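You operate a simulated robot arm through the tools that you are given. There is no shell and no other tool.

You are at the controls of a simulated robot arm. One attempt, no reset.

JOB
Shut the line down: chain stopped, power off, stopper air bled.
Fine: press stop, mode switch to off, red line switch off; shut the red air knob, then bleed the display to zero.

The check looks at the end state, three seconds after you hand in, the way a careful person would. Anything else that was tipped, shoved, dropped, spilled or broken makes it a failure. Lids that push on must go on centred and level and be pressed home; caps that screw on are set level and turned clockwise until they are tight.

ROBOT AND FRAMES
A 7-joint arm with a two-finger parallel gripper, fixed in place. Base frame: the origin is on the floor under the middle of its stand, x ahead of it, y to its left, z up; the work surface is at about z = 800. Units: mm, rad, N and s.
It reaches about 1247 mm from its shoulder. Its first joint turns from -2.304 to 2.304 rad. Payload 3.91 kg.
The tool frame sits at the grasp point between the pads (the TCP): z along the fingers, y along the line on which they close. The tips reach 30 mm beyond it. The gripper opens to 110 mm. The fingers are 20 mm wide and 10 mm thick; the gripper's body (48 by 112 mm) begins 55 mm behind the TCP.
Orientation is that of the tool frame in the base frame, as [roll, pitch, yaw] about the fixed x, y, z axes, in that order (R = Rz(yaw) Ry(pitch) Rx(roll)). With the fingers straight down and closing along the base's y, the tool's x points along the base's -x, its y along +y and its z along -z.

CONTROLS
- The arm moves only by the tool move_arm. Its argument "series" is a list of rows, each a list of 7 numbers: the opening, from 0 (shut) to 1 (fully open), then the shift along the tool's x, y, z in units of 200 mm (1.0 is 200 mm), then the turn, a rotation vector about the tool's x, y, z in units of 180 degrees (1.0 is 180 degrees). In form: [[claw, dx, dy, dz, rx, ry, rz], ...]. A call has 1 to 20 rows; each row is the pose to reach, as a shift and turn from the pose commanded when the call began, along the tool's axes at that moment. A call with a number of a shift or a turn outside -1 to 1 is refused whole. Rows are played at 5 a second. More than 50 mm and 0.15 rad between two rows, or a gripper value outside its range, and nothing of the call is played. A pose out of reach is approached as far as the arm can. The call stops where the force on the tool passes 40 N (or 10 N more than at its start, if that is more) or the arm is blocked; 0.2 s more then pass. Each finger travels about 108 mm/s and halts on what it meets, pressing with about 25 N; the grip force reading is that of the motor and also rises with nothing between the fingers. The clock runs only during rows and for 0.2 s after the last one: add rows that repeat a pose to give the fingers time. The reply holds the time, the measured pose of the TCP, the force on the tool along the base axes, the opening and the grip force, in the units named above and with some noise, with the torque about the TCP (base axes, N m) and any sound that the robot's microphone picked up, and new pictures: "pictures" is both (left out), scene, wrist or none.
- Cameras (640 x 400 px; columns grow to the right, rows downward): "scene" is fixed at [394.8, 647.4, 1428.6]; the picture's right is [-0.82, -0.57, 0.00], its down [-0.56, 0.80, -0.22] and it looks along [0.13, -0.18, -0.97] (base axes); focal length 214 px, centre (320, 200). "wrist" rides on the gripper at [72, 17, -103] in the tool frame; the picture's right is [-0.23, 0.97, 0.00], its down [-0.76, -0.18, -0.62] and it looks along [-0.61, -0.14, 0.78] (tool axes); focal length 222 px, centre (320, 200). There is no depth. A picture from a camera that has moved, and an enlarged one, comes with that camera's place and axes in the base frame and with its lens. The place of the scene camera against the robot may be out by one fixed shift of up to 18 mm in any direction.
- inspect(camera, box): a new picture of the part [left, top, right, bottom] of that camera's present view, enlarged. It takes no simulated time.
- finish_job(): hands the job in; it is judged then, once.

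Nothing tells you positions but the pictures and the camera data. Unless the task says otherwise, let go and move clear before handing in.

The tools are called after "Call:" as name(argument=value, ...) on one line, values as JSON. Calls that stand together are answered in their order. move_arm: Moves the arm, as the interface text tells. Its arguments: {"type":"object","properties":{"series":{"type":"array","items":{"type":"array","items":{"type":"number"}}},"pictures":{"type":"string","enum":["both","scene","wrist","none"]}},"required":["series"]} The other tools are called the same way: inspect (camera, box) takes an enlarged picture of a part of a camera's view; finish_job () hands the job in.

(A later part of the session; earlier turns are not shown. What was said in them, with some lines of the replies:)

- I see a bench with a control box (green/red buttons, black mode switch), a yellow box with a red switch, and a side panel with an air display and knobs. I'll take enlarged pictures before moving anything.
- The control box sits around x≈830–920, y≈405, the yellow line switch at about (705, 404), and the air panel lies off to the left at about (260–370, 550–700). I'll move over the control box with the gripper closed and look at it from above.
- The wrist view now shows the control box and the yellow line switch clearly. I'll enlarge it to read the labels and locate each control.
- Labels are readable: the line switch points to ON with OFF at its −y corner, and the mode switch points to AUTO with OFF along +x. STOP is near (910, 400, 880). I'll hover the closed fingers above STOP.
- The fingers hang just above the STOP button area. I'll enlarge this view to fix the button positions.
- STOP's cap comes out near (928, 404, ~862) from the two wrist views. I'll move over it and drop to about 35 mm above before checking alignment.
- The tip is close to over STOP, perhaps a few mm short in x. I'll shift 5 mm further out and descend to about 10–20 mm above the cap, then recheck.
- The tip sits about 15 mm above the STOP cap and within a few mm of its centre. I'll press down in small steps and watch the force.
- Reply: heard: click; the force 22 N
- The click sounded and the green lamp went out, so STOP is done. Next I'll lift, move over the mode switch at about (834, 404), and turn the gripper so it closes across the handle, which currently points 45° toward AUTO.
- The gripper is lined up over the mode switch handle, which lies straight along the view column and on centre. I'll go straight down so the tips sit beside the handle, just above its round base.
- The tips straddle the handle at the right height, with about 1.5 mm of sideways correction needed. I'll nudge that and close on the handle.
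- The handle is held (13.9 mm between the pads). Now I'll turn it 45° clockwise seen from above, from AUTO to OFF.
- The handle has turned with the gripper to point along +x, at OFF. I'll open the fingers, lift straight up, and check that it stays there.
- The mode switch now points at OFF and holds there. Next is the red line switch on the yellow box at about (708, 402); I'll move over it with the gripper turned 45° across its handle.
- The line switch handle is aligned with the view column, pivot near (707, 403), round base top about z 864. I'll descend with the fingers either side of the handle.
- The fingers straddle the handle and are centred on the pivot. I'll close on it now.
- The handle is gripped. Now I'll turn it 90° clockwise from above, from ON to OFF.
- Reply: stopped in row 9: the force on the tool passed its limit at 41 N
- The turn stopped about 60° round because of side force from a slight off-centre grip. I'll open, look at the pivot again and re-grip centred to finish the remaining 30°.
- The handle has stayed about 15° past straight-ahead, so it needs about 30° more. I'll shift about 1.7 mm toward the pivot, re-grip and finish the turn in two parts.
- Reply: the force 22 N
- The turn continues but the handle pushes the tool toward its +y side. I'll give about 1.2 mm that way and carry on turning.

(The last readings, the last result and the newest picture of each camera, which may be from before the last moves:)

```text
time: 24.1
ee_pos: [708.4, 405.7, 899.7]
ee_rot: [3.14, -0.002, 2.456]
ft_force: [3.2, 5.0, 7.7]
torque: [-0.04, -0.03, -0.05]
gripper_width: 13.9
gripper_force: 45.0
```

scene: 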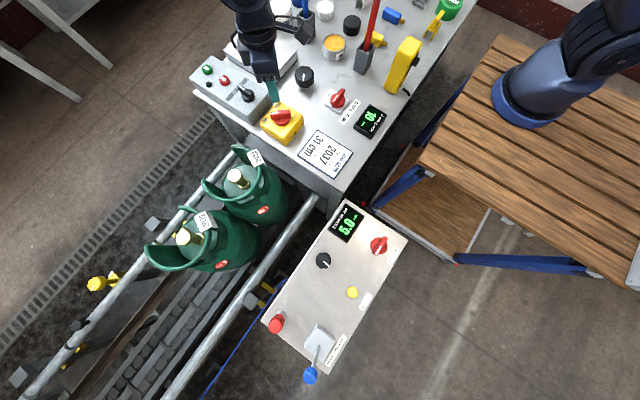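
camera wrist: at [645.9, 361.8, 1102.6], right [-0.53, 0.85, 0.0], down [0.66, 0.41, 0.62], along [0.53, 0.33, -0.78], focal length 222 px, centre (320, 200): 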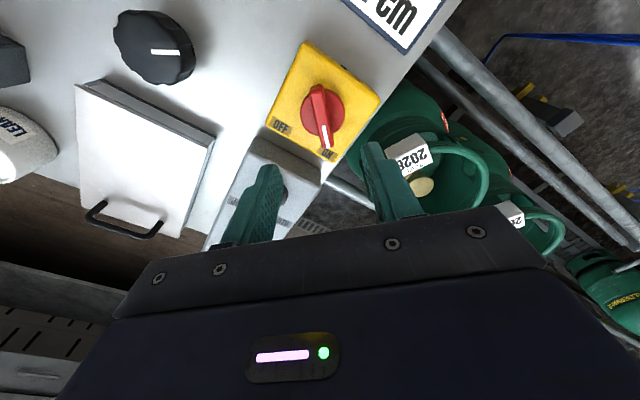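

Forces are low again, and about 6° remains. I'll finish the turn, release and look.

Call:
move_arm(series=[[0.05, 0, 0.001, 0, 0, 0, 0.032], [0.05, 0, 0.001, 0, 0, 0, 0.035], [0.05, 0, 0.001, 0, 0, 0, 0.035], [0.2, 0, 0.001, 0, 0, 0, 0.035], [0.5, 0, 0.001, 0, 0, 0, 0.035], [0.5, 0, 0.001, 0, 0, 0, 0.035], [0.5, 0, 0.001, -0.2, 0, 0, 0.035], [0.5, 0, 0.001, -0.4, 0, 0, 0.035], [0.5, 0, 0.001, -0.5, 0, 0, 0.035], [0.5, 0, 0.001, -0.5, 0, 0, 0.035]], pictures="both")

Call:
inspect(camera="wrist", box=[240, 60, 400, 180])

Call:
inspect(camera="scene", box=[200, 60, 312, 130])

```text
time: 26.3
ee_pos: [708.5, 406.0, 1001.7]
ee_rot: [3.138, -0.002, 2.348]
ft_force: [-0.8, 0.2, 0.0]
torque: [-0.04, -0.04, -0.03]
gripper_width: 54.7
gripper_force: 0.0
camera wrist: at [669.5, 468.3, 1104.9], right [0.85, 0.52, 0.0], down [0.41, -0.67, 0.62], along [0.33, -0.53, -0.78], focal length 222 px, centre (320, 200)
```

scene: 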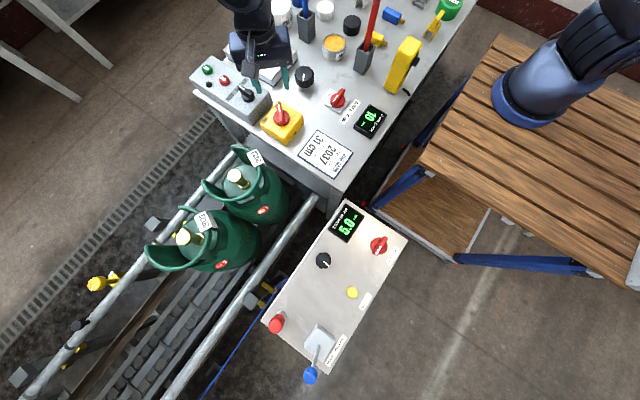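
wrist: 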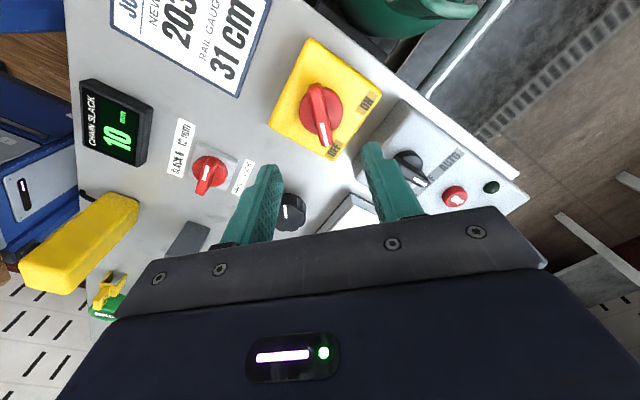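

```text
3.33 times, centred on (320, 120) of wrist
camera zoom: at [669.5, 468.3, 1104.9], right [0.85, 0.52, 0.0], down [0.41, -0.67, 0.62], along [0.33, -0.53, -0.78], focal length 740 px, centre (320, 467)
```

zoom: 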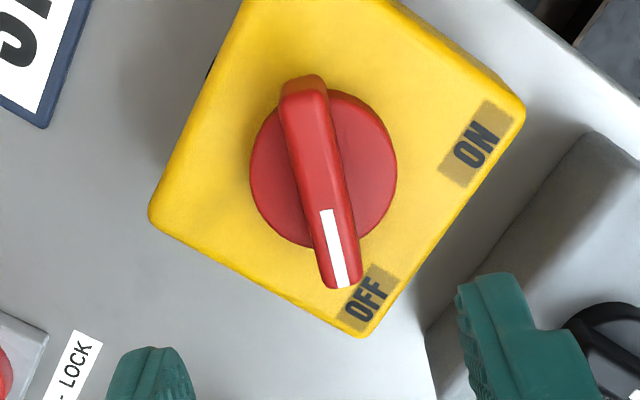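

```text
5.71 times, centred on (256, 95) of scene
camera zoom: at [394.8, 647.4, 1428.6], right [-0.82, -0.57, 0.0], down [-0.56, 0.8, -0.22], along [0.13, -0.18, -0.97], focal length 1226 px, centre (686, 800)
```

zoom: 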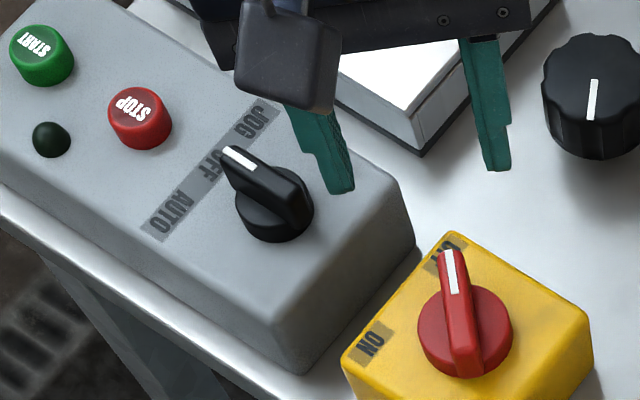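

The line switch now points at OFF and the mode switch is still at OFF. Next is the air panel; I'll lift and swing over to about (300, 540), turning the gripper so the camera looks along +y.

Call:
move_arm(series=[[0.5, 0, 0, -0.2, 0, 0, -0.038], [0.5, 0.05, -0.03, -0.4, 0, 0, -0.076], [0.5, 0.2, -0.1, -0.5, 0, 0, -0.114], [0.5, 0.35, -0.17, -0.5, 0, 0, -0.152], [0.5, 0.5, -0.25, -0.5, 0, 0, -0.19], [0.5, 0.65, -0.32, -0.5, 0, 0, -0.228], [0.5, 0.8, -0.39, -0.5, 0, 0, -0.266], [0.5, 0.95, -0.468, -0.5, 0, 0, -0.304], [0.5, 0.95, -0.468, -0.5, 0, 0, -0.342], [0.5, 0.95, -0.468, -0.5, 0, 0, -0.38], [0.5, 0.95, -0.468, -0.5, 0, 0, -0.38]], pictures="wrist")

```text
time: 28.7
ee_pos: [509.7, 475.6, 1101.5]
ee_rot: [3.14, 0.002, -2.741]
ft_force: [0.4, -0.2, -0.5]
torque: [-0.01, 0.0, 0.02]
gripper_width: 55.2
gripper_force: 0.0
camera wrist: at [435.2, 461.9, 1204.7], right [-0.17, 0.99, 0.0], down [0.77, 0.13, 0.62], along [0.61, 0.11, -0.78], focal length 222 px, centre (320, 200)
```

wrist: 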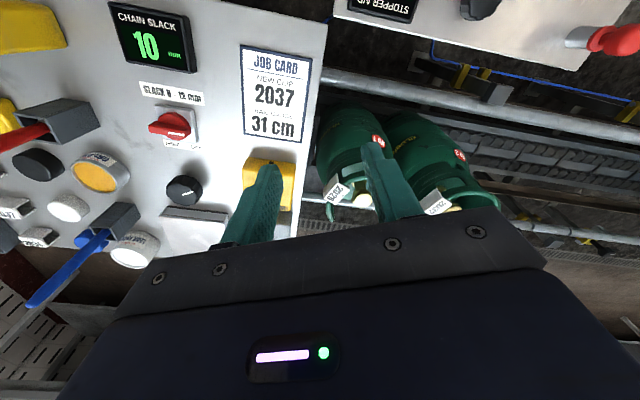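

Halfway there; the panel is coming into view at the top right. I'll continue to the panel and finish the turn.

Call:
move_arm(series=[[0.5, 0.084, 0.07, 0, 0, 0, -0.0372], [0.5, 0.168, 0.141, 0, 0, 0, -0.0744], [0.5, 0.252, 0.211, 0, 0, 0, -0.1116], [0.5, 0.336, 0.282, 0, 0, 0, -0.1488], [0.5, 0.42, 0.352, 0, 0, 0, -0.186], [0.5, 0.504, 0.422, 0, 0, 0, -0.2232], [0.5, 0.588, 0.493, 0, 0, 0, -0.2604], [0.5, 0.672, 0.563, 0, 0, 0, -0.2976], [0.5, 0.756, 0.634, 0, 0, 0, -0.3348], [0.5, 0.84, 0.704, 0, 0, 0, -0.372], [0.5, 0.84, 0.704, 0, 0, 0, -0.372]], pictures="both")

```text
time: 31.1
ee_pos: [298.5, 539.9, 1102.3]
ee_rot: [3.14, 0.004, -1.57]
ft_force: [-0.5, 0.1, -0.1]
torque: [-0.02, 0.04, 0.0]
gripper_width: 54.7
gripper_force: 0.0
camera wrist: at [281.1, 466.3, 1205.3], right [-0.97, 0.23, 0.0], down [0.18, 0.76, 0.63], along [0.14, 0.61, -0.78], focal length 222 px, centre (320, 200)
```

scene: 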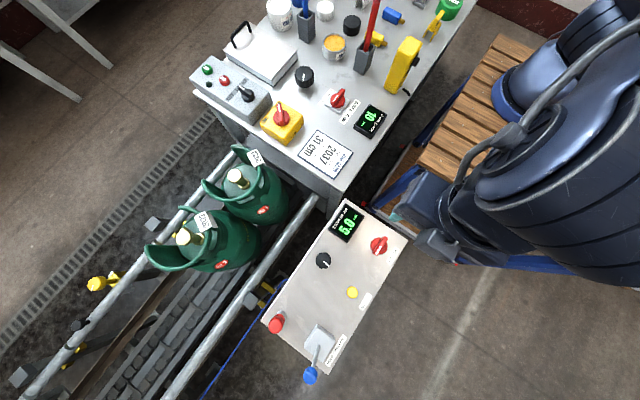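
wrist: 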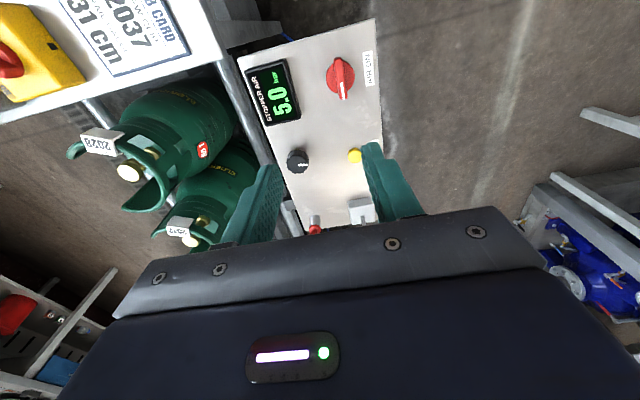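

Call:
inspect(camera="wrist", box=[230, 20, 390, 140])

Call:
inspect(camera="wrist", box=[250, 130, 410, 240])

Call:
inspect(camera="scene", box=[320, 200, 416, 260])

```text
3.33 times, centred on (310, 80) of wrist
camera zoom: at [281.1, 466.3, 1205.3], right [-0.97, 0.23, 0.0], down [0.18, 0.76, 0.63], along [0.14, 0.61, -0.78], focal length 740 px, centre (353, 600)
```

zoom: 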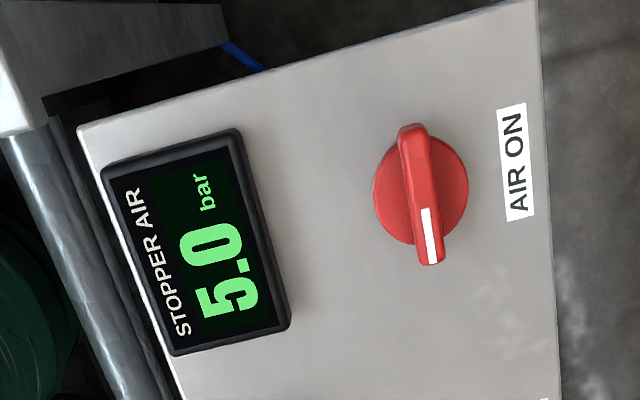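

```text
3.64 times, centred on (330, 185) of wrist
camera zoom: at [281.1, 466.3, 1205.3], right [-0.97, 0.23, 0.0], down [0.18, 0.76, 0.63], along [0.14, 0.61, -0.78], focal length 808 px, centre (284, 254)
```

zoom: 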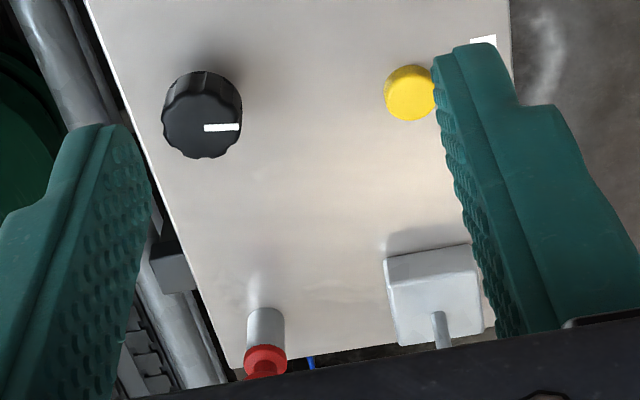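

```text
6.67 times, centred on (368, 230) of scene
camera zoom: at [394.8, 647.4, 1428.6], right [-0.82, -0.57, 0.0], down [-0.56, 0.8, -0.22], along [0.13, -0.18, -0.97], focal length 1430 px, centre (0, 0)
```

zoom: 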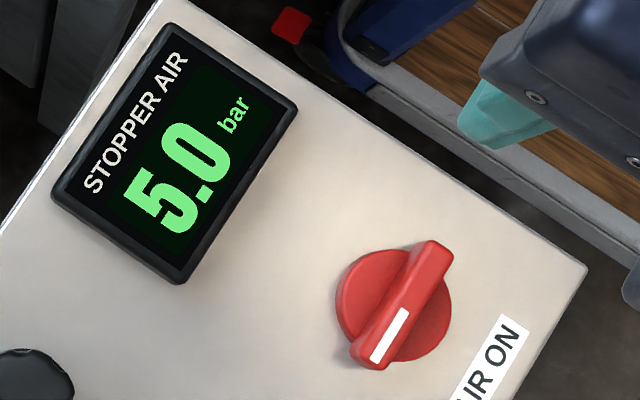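

The display reads 5.0 bar, and the red air knob's pointer runs along +y with the "AIR ON" label on its −x side. I'll move over the red knob and get closer to fix its height.

Call:
move_arm(series=[[0.5, 0, 0.04, 0.2, 0, 0, 0], [0.5, 0, 0.08, 0.4, 0, 0, 0], [0.5, 0, 0.12, 0.55, 0, 0, 0], [0.5, 0, 0.165, 0.7, 0, 0, 0], [0.5, 0, 0.165, 0.75, 0, 0, 0], [0.5, 0, 0.165, 0.75, 0, 0, 0]], pictures="both")

Call:
inspect(camera="wrist", box=[240, 60, 400, 180])

Call:
inspect(camera="scene", box=[320, 200, 416, 260])

```text
time: 32.5
ee_pos: [266.6, 543.2, 950.9]
ee_rot: [-3.141, 0.004, -1.571]
ft_force: [-0.3, -0.2, -0.7]
torque: [-0.03, 0.02, 0.0]
gripper_width: 54.8
gripper_force: 0.0
camera wrist: at [249.2, 468.9, 1054.1], right [-0.97, 0.23, 0.0], down [0.18, 0.76, 0.63], along [0.14, 0.61, -0.78], focal length 222 px, centre (320, 200)
```

scene: 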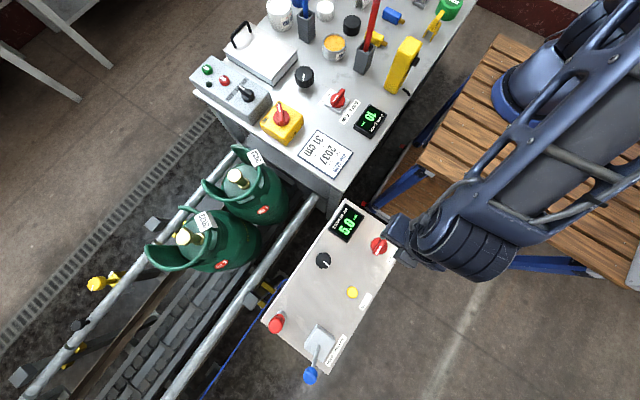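
wrist: 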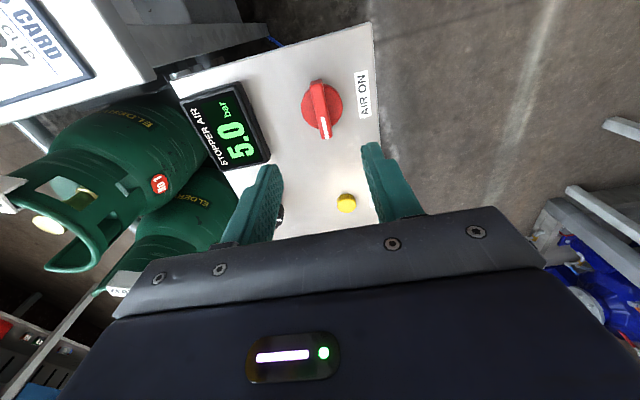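

```text
3.33 times, centred on (320, 120) of wrist
camera zoom: at [249.2, 468.9, 1054.1], right [-0.97, 0.23, 0.0], down [0.18, 0.76, 0.63], along [0.14, 0.61, -0.78], focal length 740 px, centre (320, 467)
```

zoom: 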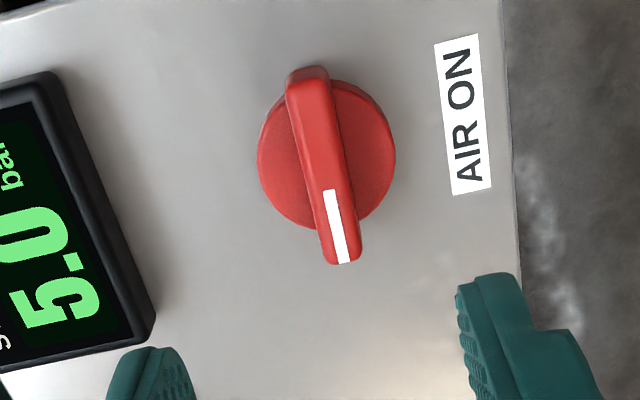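

```text
6.67 times, centred on (368, 230) of scene
camera zoom: at [394.8, 647.4, 1428.6], right [-0.82, -0.57, 0.0], down [-0.56, 0.8, -0.22], along [0.13, -0.18, -0.97], focal length 1430 px, centre (0, 0)
```

zoom: 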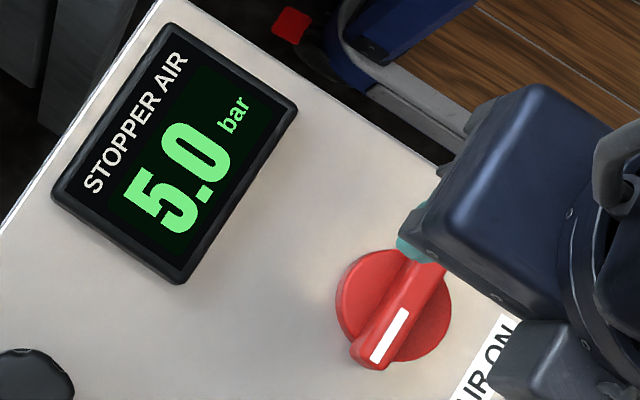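

The knob's round base is near (265.5, 545), top at about z 785. I'll come down most of the way and check alignment again.

Call:
move_arm(series=[[0.5, -0.0075, 0.0, 0.2, 0, 0, 0], [0.5, -0.0075, 0.0, 0.4, 0, 0, 0], [0.5, -0.0075, 0.0, 0.5, 0, 0, 0], [0.5, -0.0075, 0.0, 0.5, 0, 0, 0]], pictures="none")

Call:
inspect(camera="wrist", box=[240, 80, 400, 200])

Call:
inspect(camera="scene", box=[320, 200, 416, 260])

```text
time: 33.5
ee_pos: [266.8, 541.5, 851.7]
ee_rot: [3.141, 0.005, -1.574]
ft_force: [0.3, 0.1, -0.4]
torque: [-0.03, 0.01, -0.04]
gripper_width: 55.3
gripper_force: 0.1
```

```text
3.33 times, centred on (320, 140) of wrist
camera zoom: at [249.9, 469.3, 954.1], right [-0.97, 0.23, 0.0], down [0.18, 0.76, 0.63], along [0.14, 0.61, -0.78], focal length 740 px, centre (320, 400)
```

zoom: 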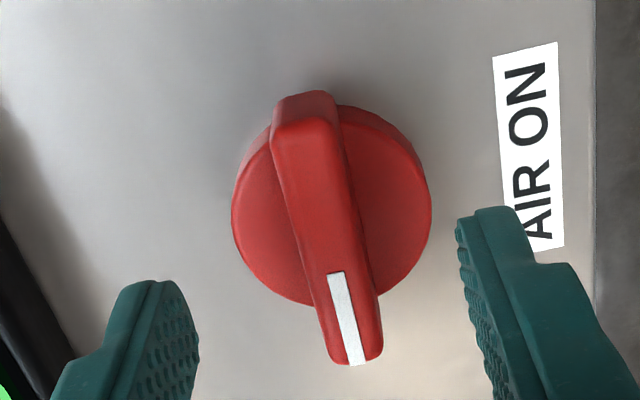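

```text
6.67 times, centred on (368, 230) of scene
camera zoom: at [394.8, 647.4, 1428.6], right [-0.82, -0.57, 0.0], down [-0.56, 0.8, -0.22], along [0.13, -0.18, -0.97], focal length 1430 px, centre (0, 0)
```

zoom: 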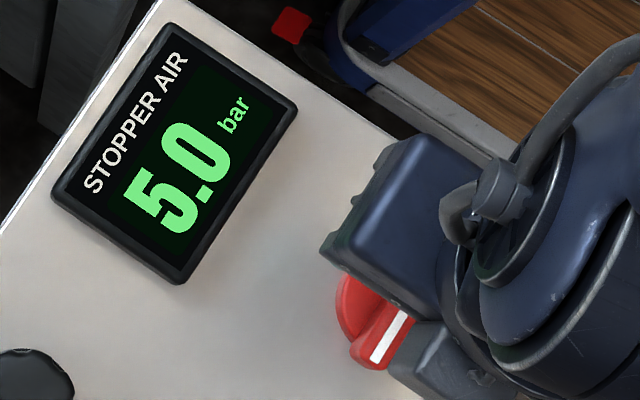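

Small corrections needed: about 2 mm toward −x and 1.5 mm toward +y. I'll apply those and go down beside the handle.

Call:
move_arm(series=[[0.5, -0.0075, 0.01, 0.0, 0, 0, 0], [0.5, -0.0075, 0.01, 0.06, 0, 0, 0], [0.5, -0.0075, 0.01, 0.11, 0, 0, 0], [0.5, -0.0075, 0.01, 0.15, 0, 0, 0], [0.5, -0.0075, 0.01, 0.15, 0, 0, 0]], pictures="none")

Call:
inspect(camera="wrist", box=[240, 80, 400, 200])

```text
time: 34.7
ee_pos: [264.2, 543.1, 821.1]
ee_rot: [3.141, 0.004, -1.569]
ft_force: [0.5, 0.3, -0.1]
torque: [-0.03, -0.03, -0.01]
gripper_width: 54.9
gripper_force: 0.1
```

```text
3.33 times, centred on (320, 140) of wrist
camera zoom: at [247.9, 470.3, 924.7], right [-0.97, 0.23, 0.0], down [0.18, 0.76, 0.63], along [0.14, 0.61, -0.78], focal length 740 px, centre (320, 400)
```

zoom: 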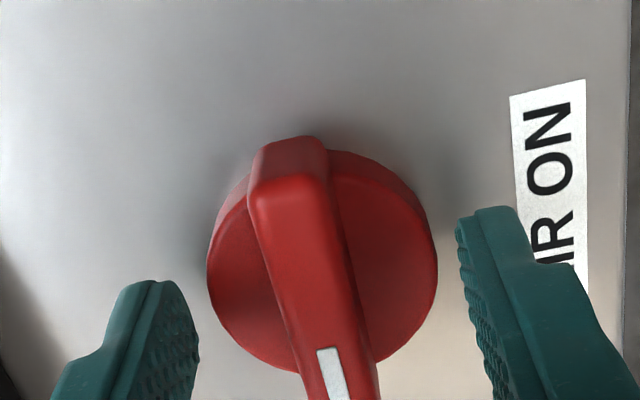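

The fingers are centred around the red knob's handle. I'll close on it and try a small clockwise turn to feel whether that's the free direction.

Call:
move_arm(series=[[0.3, 0, 0, 0, 0, 0, 0], [0.1, 0, 0, 0, 0, 0, 0], [0.05, 0, 0, 0, 0, 0, 0], [0.05, 0, 0, 0, 0, 0, 0]], pictures="none")

Call:
move_arm(series=[[0.05, 0, 0, 0, 0, 0, 0.02], [0.05, 0, 0, 0, 0, 0, 0.04], [0.05, 0, 0, 0, 0, 0, 0.06], [0.05, 0, 0, 0, 0, 0, 0.06]], pictures="none")

Call:
inspect(camera="wrist", box=[240, 80, 400, 200])

```text
time: 35.7
ee_pos: [263.7, 543.2, 821.9]
ee_rot: [-3.141, 0.004, -1.574]
ft_force: [-0.3, 0.1, -1.4]
torque: [0.04, 0.09, -0.02]
gripper_width: 13.8
gripper_force: 44.9
```

```text
time: 36.7
ee_pos: [265.2, 543.2, 822.9]
ee_rot: [3.141, 0.002, -1.763]
ft_force: [-7.9, -3.2, 13.5]
torque: [-0.1, 0.14, 0.01]
gripper_width: 14.1
gripper_force: 44.8
```

```text
3.33 times, centred on (320, 140) of wrist
camera zoom: at [234.2, 474.7, 924.7], right [-0.91, 0.41, 0.0], down [0.32, 0.71, 0.63], along [0.25, 0.57, -0.78], focal length 740 px, centre (320, 400)
```

zoom: 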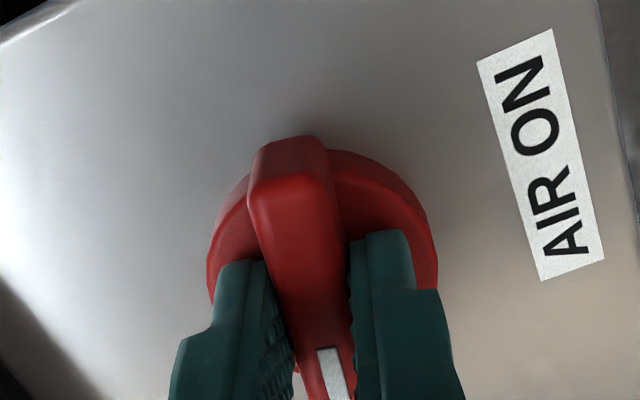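

The handle turned freely clockwise with the gripper. I'll keep turning it that way in stages, watching the side force.

Call:
move_arm(series=[[0.05, 0, 0.002, 0, 0, 0, 0.035], [0.05, 0, 0.002, 0, 0, 0, 0.07], [0.05, 0, 0.002, 0, 0, 0, 0.105], [0.05, 0, 0.002, 0, 0, 0, 0.14], [0.05, 0, 0.002, 0, 0, 0, 0.14]], pictures="none")

Call:
inspect(camera="scene", box=[320, 200, 416, 260])

```text
time: 37.9
ee_pos: [263.8, 543.5, 821.7]
ee_rot: [3.139, 0.003, -2.202]
ft_force: [-14.4, 8.6, 13.2]
torque: [-0.66, 0.69, 0.04]
gripper_width: 14.1
gripper_force: 45.6
```

```text
6.67 times, centred on (368, 230) of scene
camera zoom: at [394.8, 647.4, 1428.6], right [-0.82, -0.57, 0.0], down [-0.56, 0.8, -0.22], along [0.13, -0.18, -0.97], focal length 1430 px, centre (0, 0)
```

zoom: 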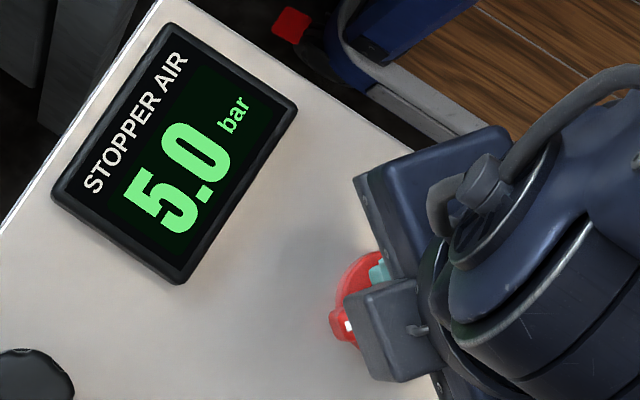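

It's about 36° round, with 17 N of side force building along the tool's +y. I'll yield 1.2 mm that way and continue.

Call:
move_arm(series=[[0.05, 0, 0.006, 0, 0, 0, 0.0], [0.05, 0, 0.006, 0, 0, 0, 0.035], [0.05, 0, 0.007, 0, 0, 0, 0.07], [0.05, 0, 0.008, 0, 0, 0, 0.105], [0.05, 0, 0.009, 0, 0, 0, 0.14], [0.05, 0, 0.009, 0, 0, 0, 0.14]], pictures="none")

```text
time: 39.3
ee_pos: [264.4, 544.4, 821.4]
ee_rot: [3.141, 0.004, -2.643]
ft_force: [-0.4, -5.8, 18.2]
torque: [-0.15, -0.57, -0.02]
gripper_width: 13.9
gripper_force: 44.8
```

About 61° round with low side force. I'll finish the remaining 29°.

Call:
move_arm(series=[[0.05, 0, 0, 0, 0, 0, 0.035], [0.05, 0, 0, 0, 0, 0, 0.07], [0.05, 0, 0, 0, 0, 0, 0.105], [0.05, 0, 0, 0, 0, 0, 0.14], [0.05, 0, 0, 0, 0, 0, 0.159], [0.05, 0, 0, 0, 0, 0, 0.159]], pictures="none")

Call:
inspect(camera="wrist", box=[240, 80, 400, 200])

Call:
inspect(camera="scene", box=[320, 200, 416, 260])

```text
time: 40.7
ee_pos: [262.5, 545.3, 822.9]
ee_rot: [3.137, 0.001, -3.142]
ft_force: [2.8, 7.6, 15.6]
torque: [-0.3, -0.33, 0.01]
gripper_width: 13.8
gripper_force: 44.9
```

```text
3.33 times, centred on (320, 140) of wrist
camera zoom: at [190.7, 561.3, 924.9], right [0.23, 0.97, 0.0], down [0.76, -0.18, 0.62], along [0.61, -0.14, -0.78], focal length 740 px, centre (320, 400)
```

zoom: 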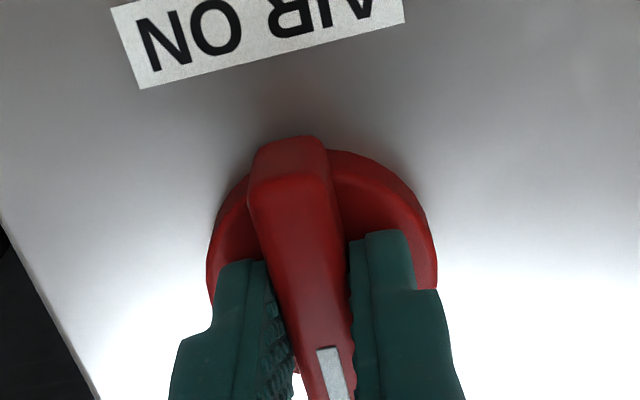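

```text
6.67 times, centred on (368, 230) of scene
camera zoom: at [394.8, 647.4, 1428.6], right [-0.82, -0.57, 0.0], down [-0.56, 0.8, -0.22], along [0.13, -0.18, -0.97], focal length 1430 px, centre (0, 0)
```

zoom: 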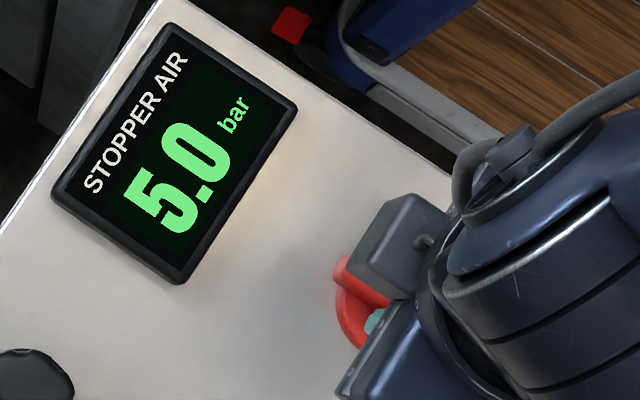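

The knob now points 90° clockwise from where it was (toward +x). I'll release, lift and look before going to the bleed button.

Call:
move_arm(series=[[0.2, 0, 0, 0, 0, 0, 0], [0.5, 0, 0, 0, 0, 0, 0], [0.5, 0, 0, 0, 0, 0, 0], [0.5, 0, 0, -0.15, 0, 0, 0], [0.5, 0, 0, -0.35, 0, 0, 0], [0.5, 0, 0, -0.55, 0, 0, 0], [0.5, 0, 0, -0.65, 0, 0, 0], [0.5, 0, 0, -0.65, 0, 0, 0]], pictures="both")

Call:
inspect(camera="wrist", box=[240, 60, 400, 180])

```text
time: 42.5
ee_pos: [261.1, 544.3, 953.1]
ee_rot: [3.139, 0.0, -3.139]
ft_force: [-0.6, -0.6, -0.5]
torque: [-0.02, -0.01, 0.04]
gripper_width: 55.0
gripper_force: 0.0
camera wrist: at [189.0, 561.2, 1056.4], right [0.23, 0.97, 0.0], down [0.76, -0.18, 0.62], along [0.61, -0.14, -0.78], focal length 222 px, centre (320, 200)
```

scene: 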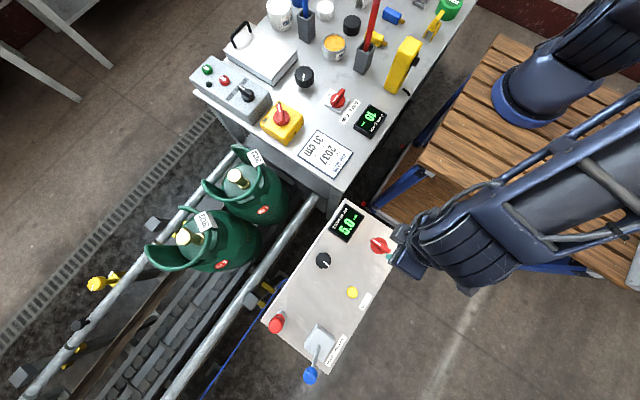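
wrist: 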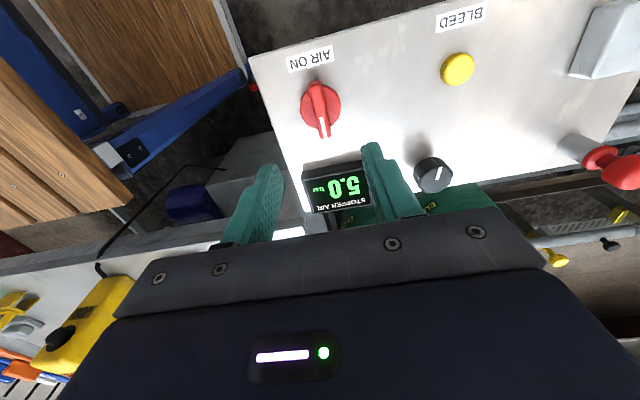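

```text
3.33 times, centred on (320, 120) of wrist
camera zoom: at [189.0, 561.2, 1056.4], right [0.23, 0.97, 0.0], down [0.76, -0.18, 0.62], along [0.61, -0.14, -0.78], focal length 740 px, centre (320, 467)
```

zoom: 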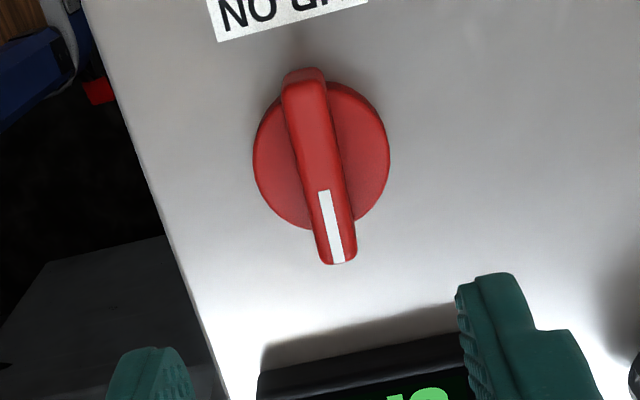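

The red knob sits shut at 90° from its ON position, and the yellow BLEED button is near (258, 694). I'll close the fingers and move above it.

Call:
move_arm(series=[[0.3, 0.005, 0.18, 0, 0, 0, 0], [0.1, 0.01, 0.36, 0, 0, 0, 0], [0, 0.015, 0.55, 0, 0, 0, 0], [0, 0.015, 0.74, 0.1, 0, 0, 0], [0, 0.015, 0.74, 0.25, 0, 0, 0], [0, 0.015, 0.74, 0.25, 0, 0, 0]], pictures="both")

Call:
inspect(camera="wrist", box=[240, 60, 400, 180])

Call:
inspect(camera="scene", box=[310, 190, 438, 310])

```text
time: 43.9
ee_pos: [259.6, 693.8, 901.6]
ee_rot: [3.139, 0.0, -3.14]
ft_force: [-0.1, -0.1, -0.3]
torque: [0.02, 0.03, -0.01]
gripper_width: 0.1
gripper_force: 25.6
camera wrist: at [187.6, 709.7, 1004.9], right [0.23, 0.97, 0.0], down [0.76, -0.18, 0.62], along [0.61, -0.14, -0.78], focal length 222 px, centre (320, 200)
```

scene: 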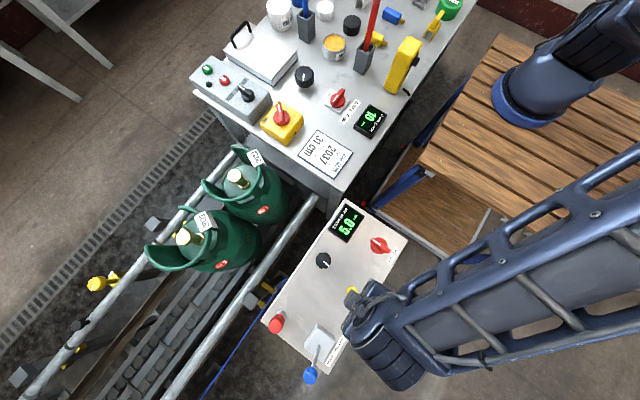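
wrist: 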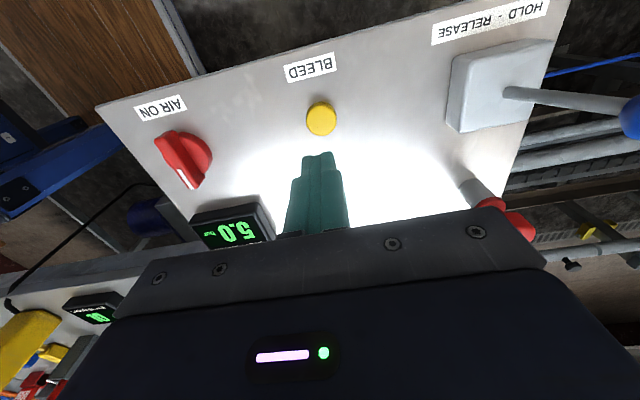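

```text
3.33 times, centred on (320, 120) of wrist
camera zoom: at [187.6, 709.7, 1004.9], right [0.23, 0.97, 0.0], down [0.76, -0.18, 0.62], along [0.61, -0.14, -0.78], focal length 740 px, centre (320, 467)
```

zoom: 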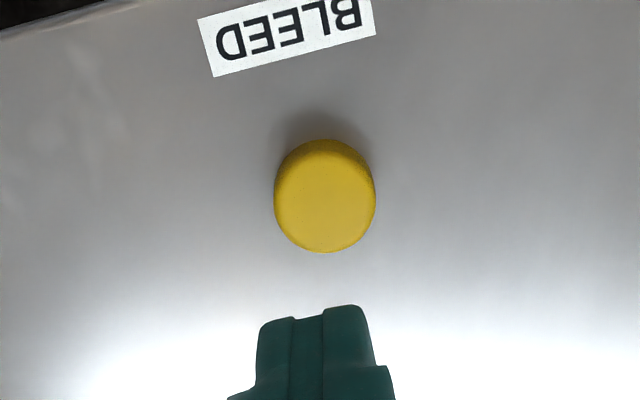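

```text
3.33 times, centred on (374, 250) of scene
camera zoom: at [394.8, 647.4, 1428.6], right [-0.82, -0.57, 0.0], down [-0.56, 0.8, -0.22], along [0.13, -0.18, -0.97], focal length 715 px, centre (140, 33)
```

zoom: 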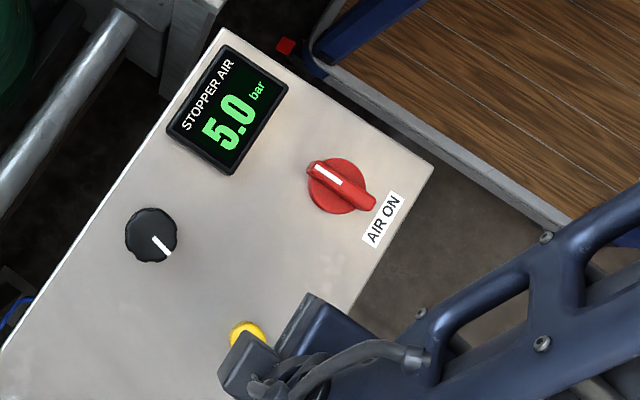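

The BLEED button is almost directly under the fingers, and the display is visible. I'll correct by a mm or two and come down to about 15 mm above it.

Call:
move_arm(series=[[0, -0.008, 0.005, 0.15, 0, 0, 0], [0, -0.008, 0.005, 0.3, 0, 0, 0], [0, -0.008, 0.005, 0.36, 0, 0, 0], [0, -0.008, 0.005, 0.36, 0, 0, 0]], pictures="none")

Call:
inspect(camera="wrist", box=[240, 80, 400, 200])

```text
time: 44.9
ee_pos: [260.1, 694.4, 829.1]
ee_rot: [3.14, -0.001, -3.139]
ft_force: [0.6, 0.0, 0.2]
torque: [-0.04, -0.01, 0.0]
gripper_width: 0.0
gripper_force: 24.6
```

```text
3.33 times, centred on (320, 140) of wrist
camera zoom: at [188.3, 710.6, 932.7], right [0.23, 0.97, 0.0], down [0.76, -0.18, 0.62], along [0.61, -0.14, -0.78], focal length 740 px, centre (320, 400)
```

zoom: 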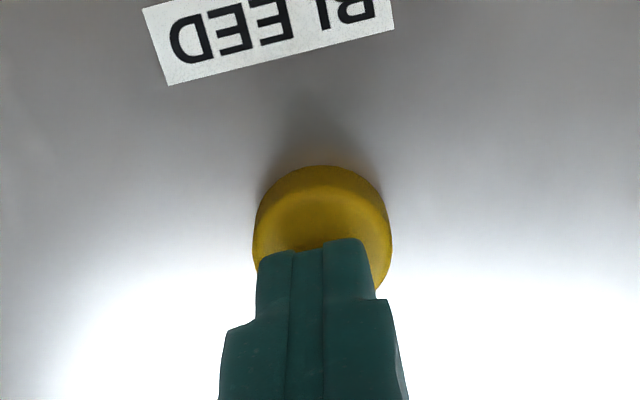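

The tip is about 5–10 mm above the button and over it. I'll press down slowly.

Call:
move_arm(series=[[0, 0.008, 0.0, 0.01, 0, 0, 0], [0, 0.008, 0.0, 0.02, 0, 0, 0], [0, 0.008, 0.0, 0.03, 0, 0, 0], [0, 0.008, 0.0, 0.04, 0, 0, 0], [0, 0.008, 0.0, 0.05, 0, 0, 0], [0, 0.008, 0.0, 0.055, 0, 0, 0]], pictures="none")

Call:
inspect(camera="wrist", box=[160, 80, 400, 260])

Call:
inspect(camera="scene", box=[310, 190, 438, 310])

```text
time: 46.3
ee_pos: [259.4, 693.8, 818.9]
ee_rot: [3.14, 0.002, -3.139]
ft_force: [0.3, 1.3, 3.0]
torque: [0.02, -0.01, -0.02]
gripper_width: 0.2
gripper_force: 24.8
heard: click
```

```text
2.22 times, centred on (280, 170) of wrist
camera zoom: at [187.4, 710.2, 922.0], right [0.23, 0.97, 0.0], down [0.76, -0.18, 0.62], along [0.61, -0.14, -0.78], focal length 494 px, centre (409, 267)
```

zoom: 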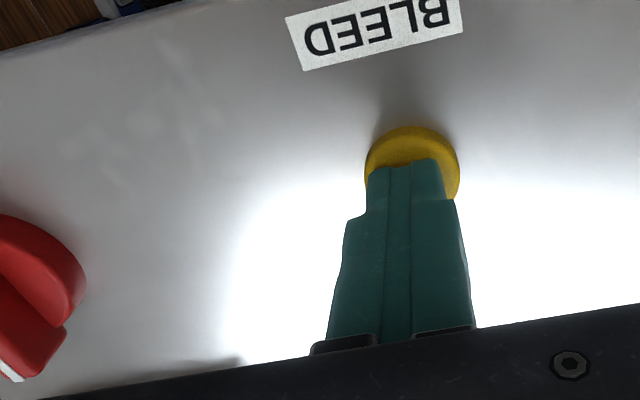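

```text
3.33 times, centred on (374, 250) of scene
camera zoom: at [394.8, 647.4, 1428.6], right [-0.82, -0.57, 0.0], down [-0.56, 0.8, -0.22], along [0.13, -0.18, -0.97], focal length 715 px, centre (140, 33)
```

zoom: 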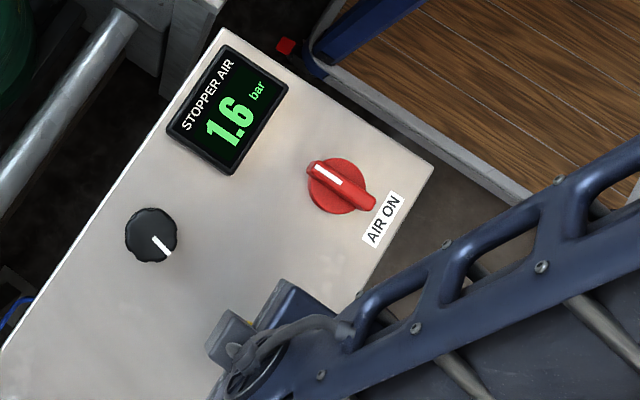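

The button clicked and the display is falling, now at 1.6 bar. I'll hold the press until it reads zero.

Call:
move_arm(series=[[0, 0, 0, 0.002, 0, 0, 0], [0, 0, 0, 0.002, 0, 0, 0], [0, 0, 0, 0.002, 0, 0, 0], [0, 0, 0, 0.002, 0, 0, 0], [0, 0, 0, 0.002, 0, 0, 0], [0, 0, 0, 0.002, 0, 0, 0], [0, 0, 0, 0.002, 0, 0, 0], [0, 0, 0, 0.002, 0, 0, 0], [0, 0, 0, 0.002, 0, 0, 0], [0, 0, 0, 0.002, 0, 0, 0]], pictures="none")

Call:
inspect(camera="scene", box=[310, 190, 438, 310])

```text
time: 48.5
ee_pos: [260.1, 692.5, 818.3]
ee_rot: [3.138, 0.0, -3.141]
ft_force: [0.9, 0.1, 3.5]
torque: [-0.01, 0.0, 0.01]
gripper_width: 0.1
gripper_force: 24.7
```

```text
3.33 times, centred on (374, 250) of scene
camera zoom: at [394.8, 647.4, 1428.6], right [-0.82, -0.57, 0.0], down [-0.56, 0.8, -0.22], along [0.13, -0.18, -0.97], focal length 715 px, centre (140, 33)
```

zoom: 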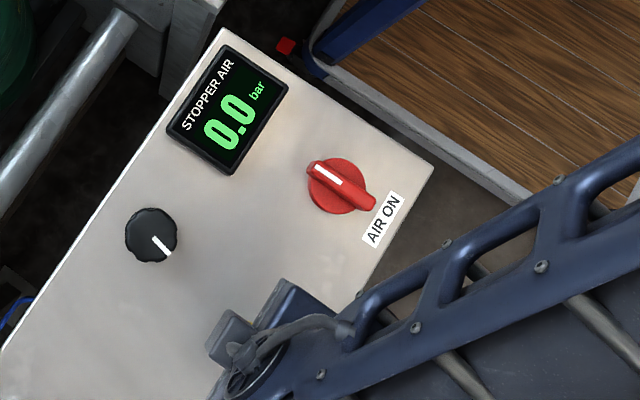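

The display reads 0.0 bar. I'll hold a second longer, release, lift clear and confirm the pressure stays at zero.

Call:
move_arm(series=[[0, 0, 0, 0, 0, 0, 0], [0, 0, 0, 0, 0, 0, 0], [0, 0, 0, 0, 0, 0, 0], [0, 0, 0, 0, 0, 0, 0], [0, 0, 0, 0, 0, 0, 0], [0, 0, 0, -0.1, 0, 0, 0], [0, 0, 0, -0.3, 0, 0, 0], [0, 0, 0, -0.5, 0, 0, 0], [0, 0, 0, -0.7, 0, 0, 0], [0, 0, 0, -0.9, 0, 0, 0], [0, 0, 0, -1.0, 0, 0, 0], [0, 0, 0, -1.0, 0, 0, 0]], pictures="none")

Call:
move_arm(series=[[0, 0, -0.2, 0, 0, 0, 0], [0, 0, -0.4, 0, 0, 0, 0], [0, 0, -0.6, 0, 0, 0, 0], [0, 0, -0.8, -0.05, 0, 0, 0], [0, 0, -1.0, -0.1, 0, 0, 0], [0, 0, -1.0, -0.1, 0, 0, 0], [0, 0, -1.0, -0.1, 0, 0, 0], [0, 0, -1.0, -0.1, 0, 0, 0], [0, 0, -1.0, -0.1, 0, 0, 0], [0, 0, -1.0, -0.1, 0, 0, 0], [0, 0, -1.0, -0.1, 0, 0, 0], [0, 0, -1.0, -0.1, 0, 0, 0], [0, 0, -1.0, -0.1, 0, 0, 0], [0, 0, -1.0, -0.1, 0, 0, 0], [0, 0, -1.0, -0.1, 0, 0, 0]], pictures="both")

Call:
inspect(camera="scene", box=[290, 190, 418, 270])

Call:
inspect(camera="scene", box=[180, 50, 340, 150])

Call:
inspect(camera="scene", box=[250, 270, 410, 390])

```text
time: 51.1
ee_pos: [260.3, 692.2, 1018.1]
ee_rot: [3.138, -0.002, -3.141]
ft_force: [0.0, 0.7, 0.6]
torque: [0.01, 0.02, 0.03]
gripper_width: 0.0
gripper_force: 24.8
```

```text
time: 54.3
ee_pos: [259.5, 492.4, 1038.0]
ee_rot: [3.139, 0.001, -3.139]
ft_force: [0.2, -0.5, -0.5]
torque: [0.03, 0.0, -0.01]
gripper_width: 0.0
gripper_force: 25.2
camera wrist: at [186.7, 509.2, 1141.4], right [0.23, 0.97, 0.0], down [0.76, -0.18, 0.62], along [0.61, -0.14, -0.78], focal length 222 px, centre (320, 200)
```

scene: 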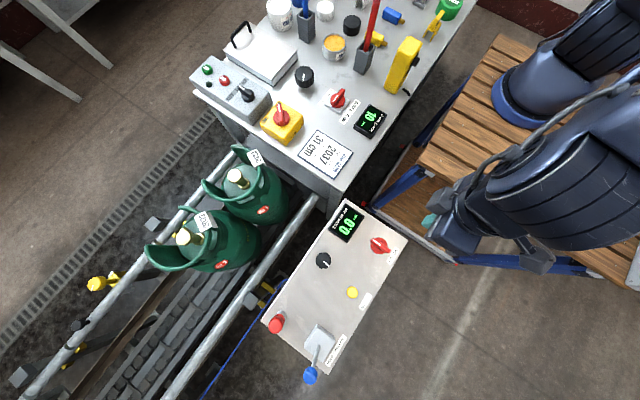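
wrist: 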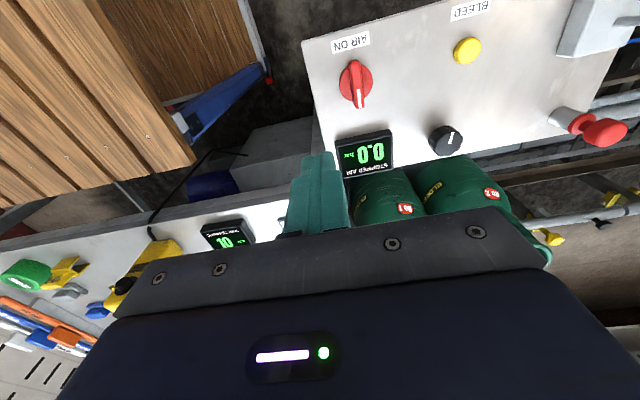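

```text
5.00 times, centred on (354, 230) of scene
camera zoom: at [394.8, 647.4, 1428.6], right [-0.82, -0.57, 0.0], down [-0.56, 0.8, -0.22], along [0.13, -0.18, -0.97], focal length 1072 px, centre (150, 50)
```

zoom: 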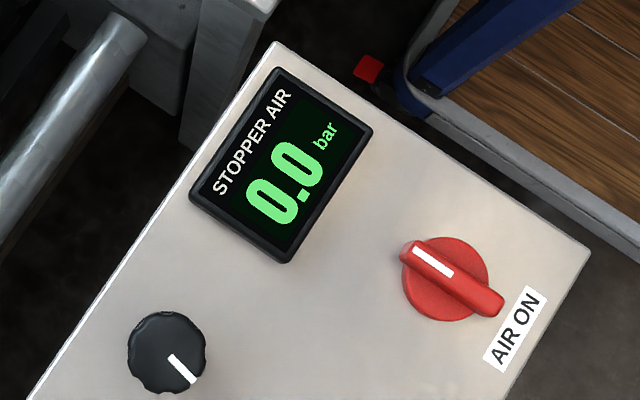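

```text
4.00 times, centred on (260, 100) of scene
camera zoom: at [394.8, 647.4, 1428.6], right [-0.82, -0.57, 0.0], down [-0.56, 0.8, -0.22], along [0.13, -0.18, -0.97], focal length 858 px, centre (560, 600)
```

zoom: 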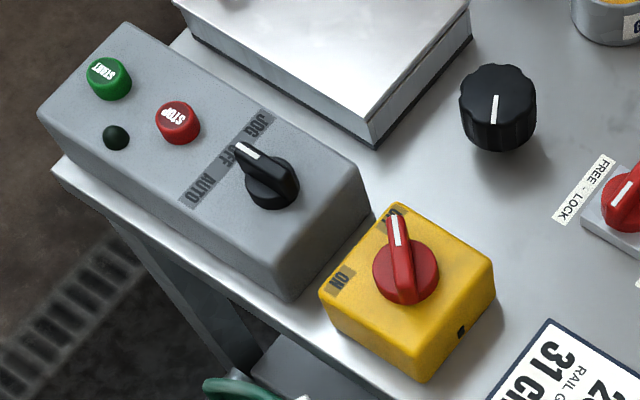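

```text
3.33 times, centred on (330, 330) of scene
camera zoom: at [394.8, 647.4, 1428.6], right [-0.82, -0.57, 0.0], down [-0.56, 0.8, -0.22], along [0.13, -0.18, -0.97], focal length 715 px, centre (287, -233)
```

zoom: 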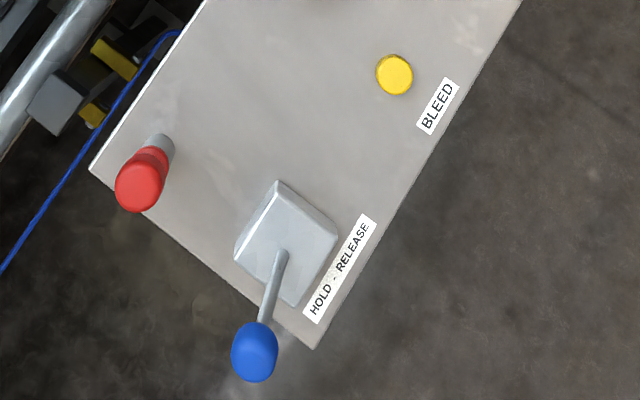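

The lamp is out, mode and line switches are at OFF, the air knob is shut, and the display has held 0.0 bar since I released the bleed button. Nothing else has moved and the arm is clear, so I'm handing in.

Call:
finish_job()

```text
The job is handed in.
```

The line is shut down and the job is handed in; no verdict had come back when I finished.

- **Chain:** I pressed STOP. It clicked and the green lamp went out.
- **Mode switch:** it was on AUTO and now points at OFF.
- **Red line switch:** it was ON and now points at OFF. The turn stopped partway on side force, so I re-gripped the handle and finished it.
- **Red air knob:** I turned it 90° clockwise from its AIR ON position. The panel has no mark for shut and I felt no end stop, so the display is my evidence that it closed.
- **Bleed:** I held the yellow button until the display read 0.0 bar. It was still at 0.0 about four seconds after I let go.

In the last pictures nothing else on the bench or panel had moved, and the arm was clear.
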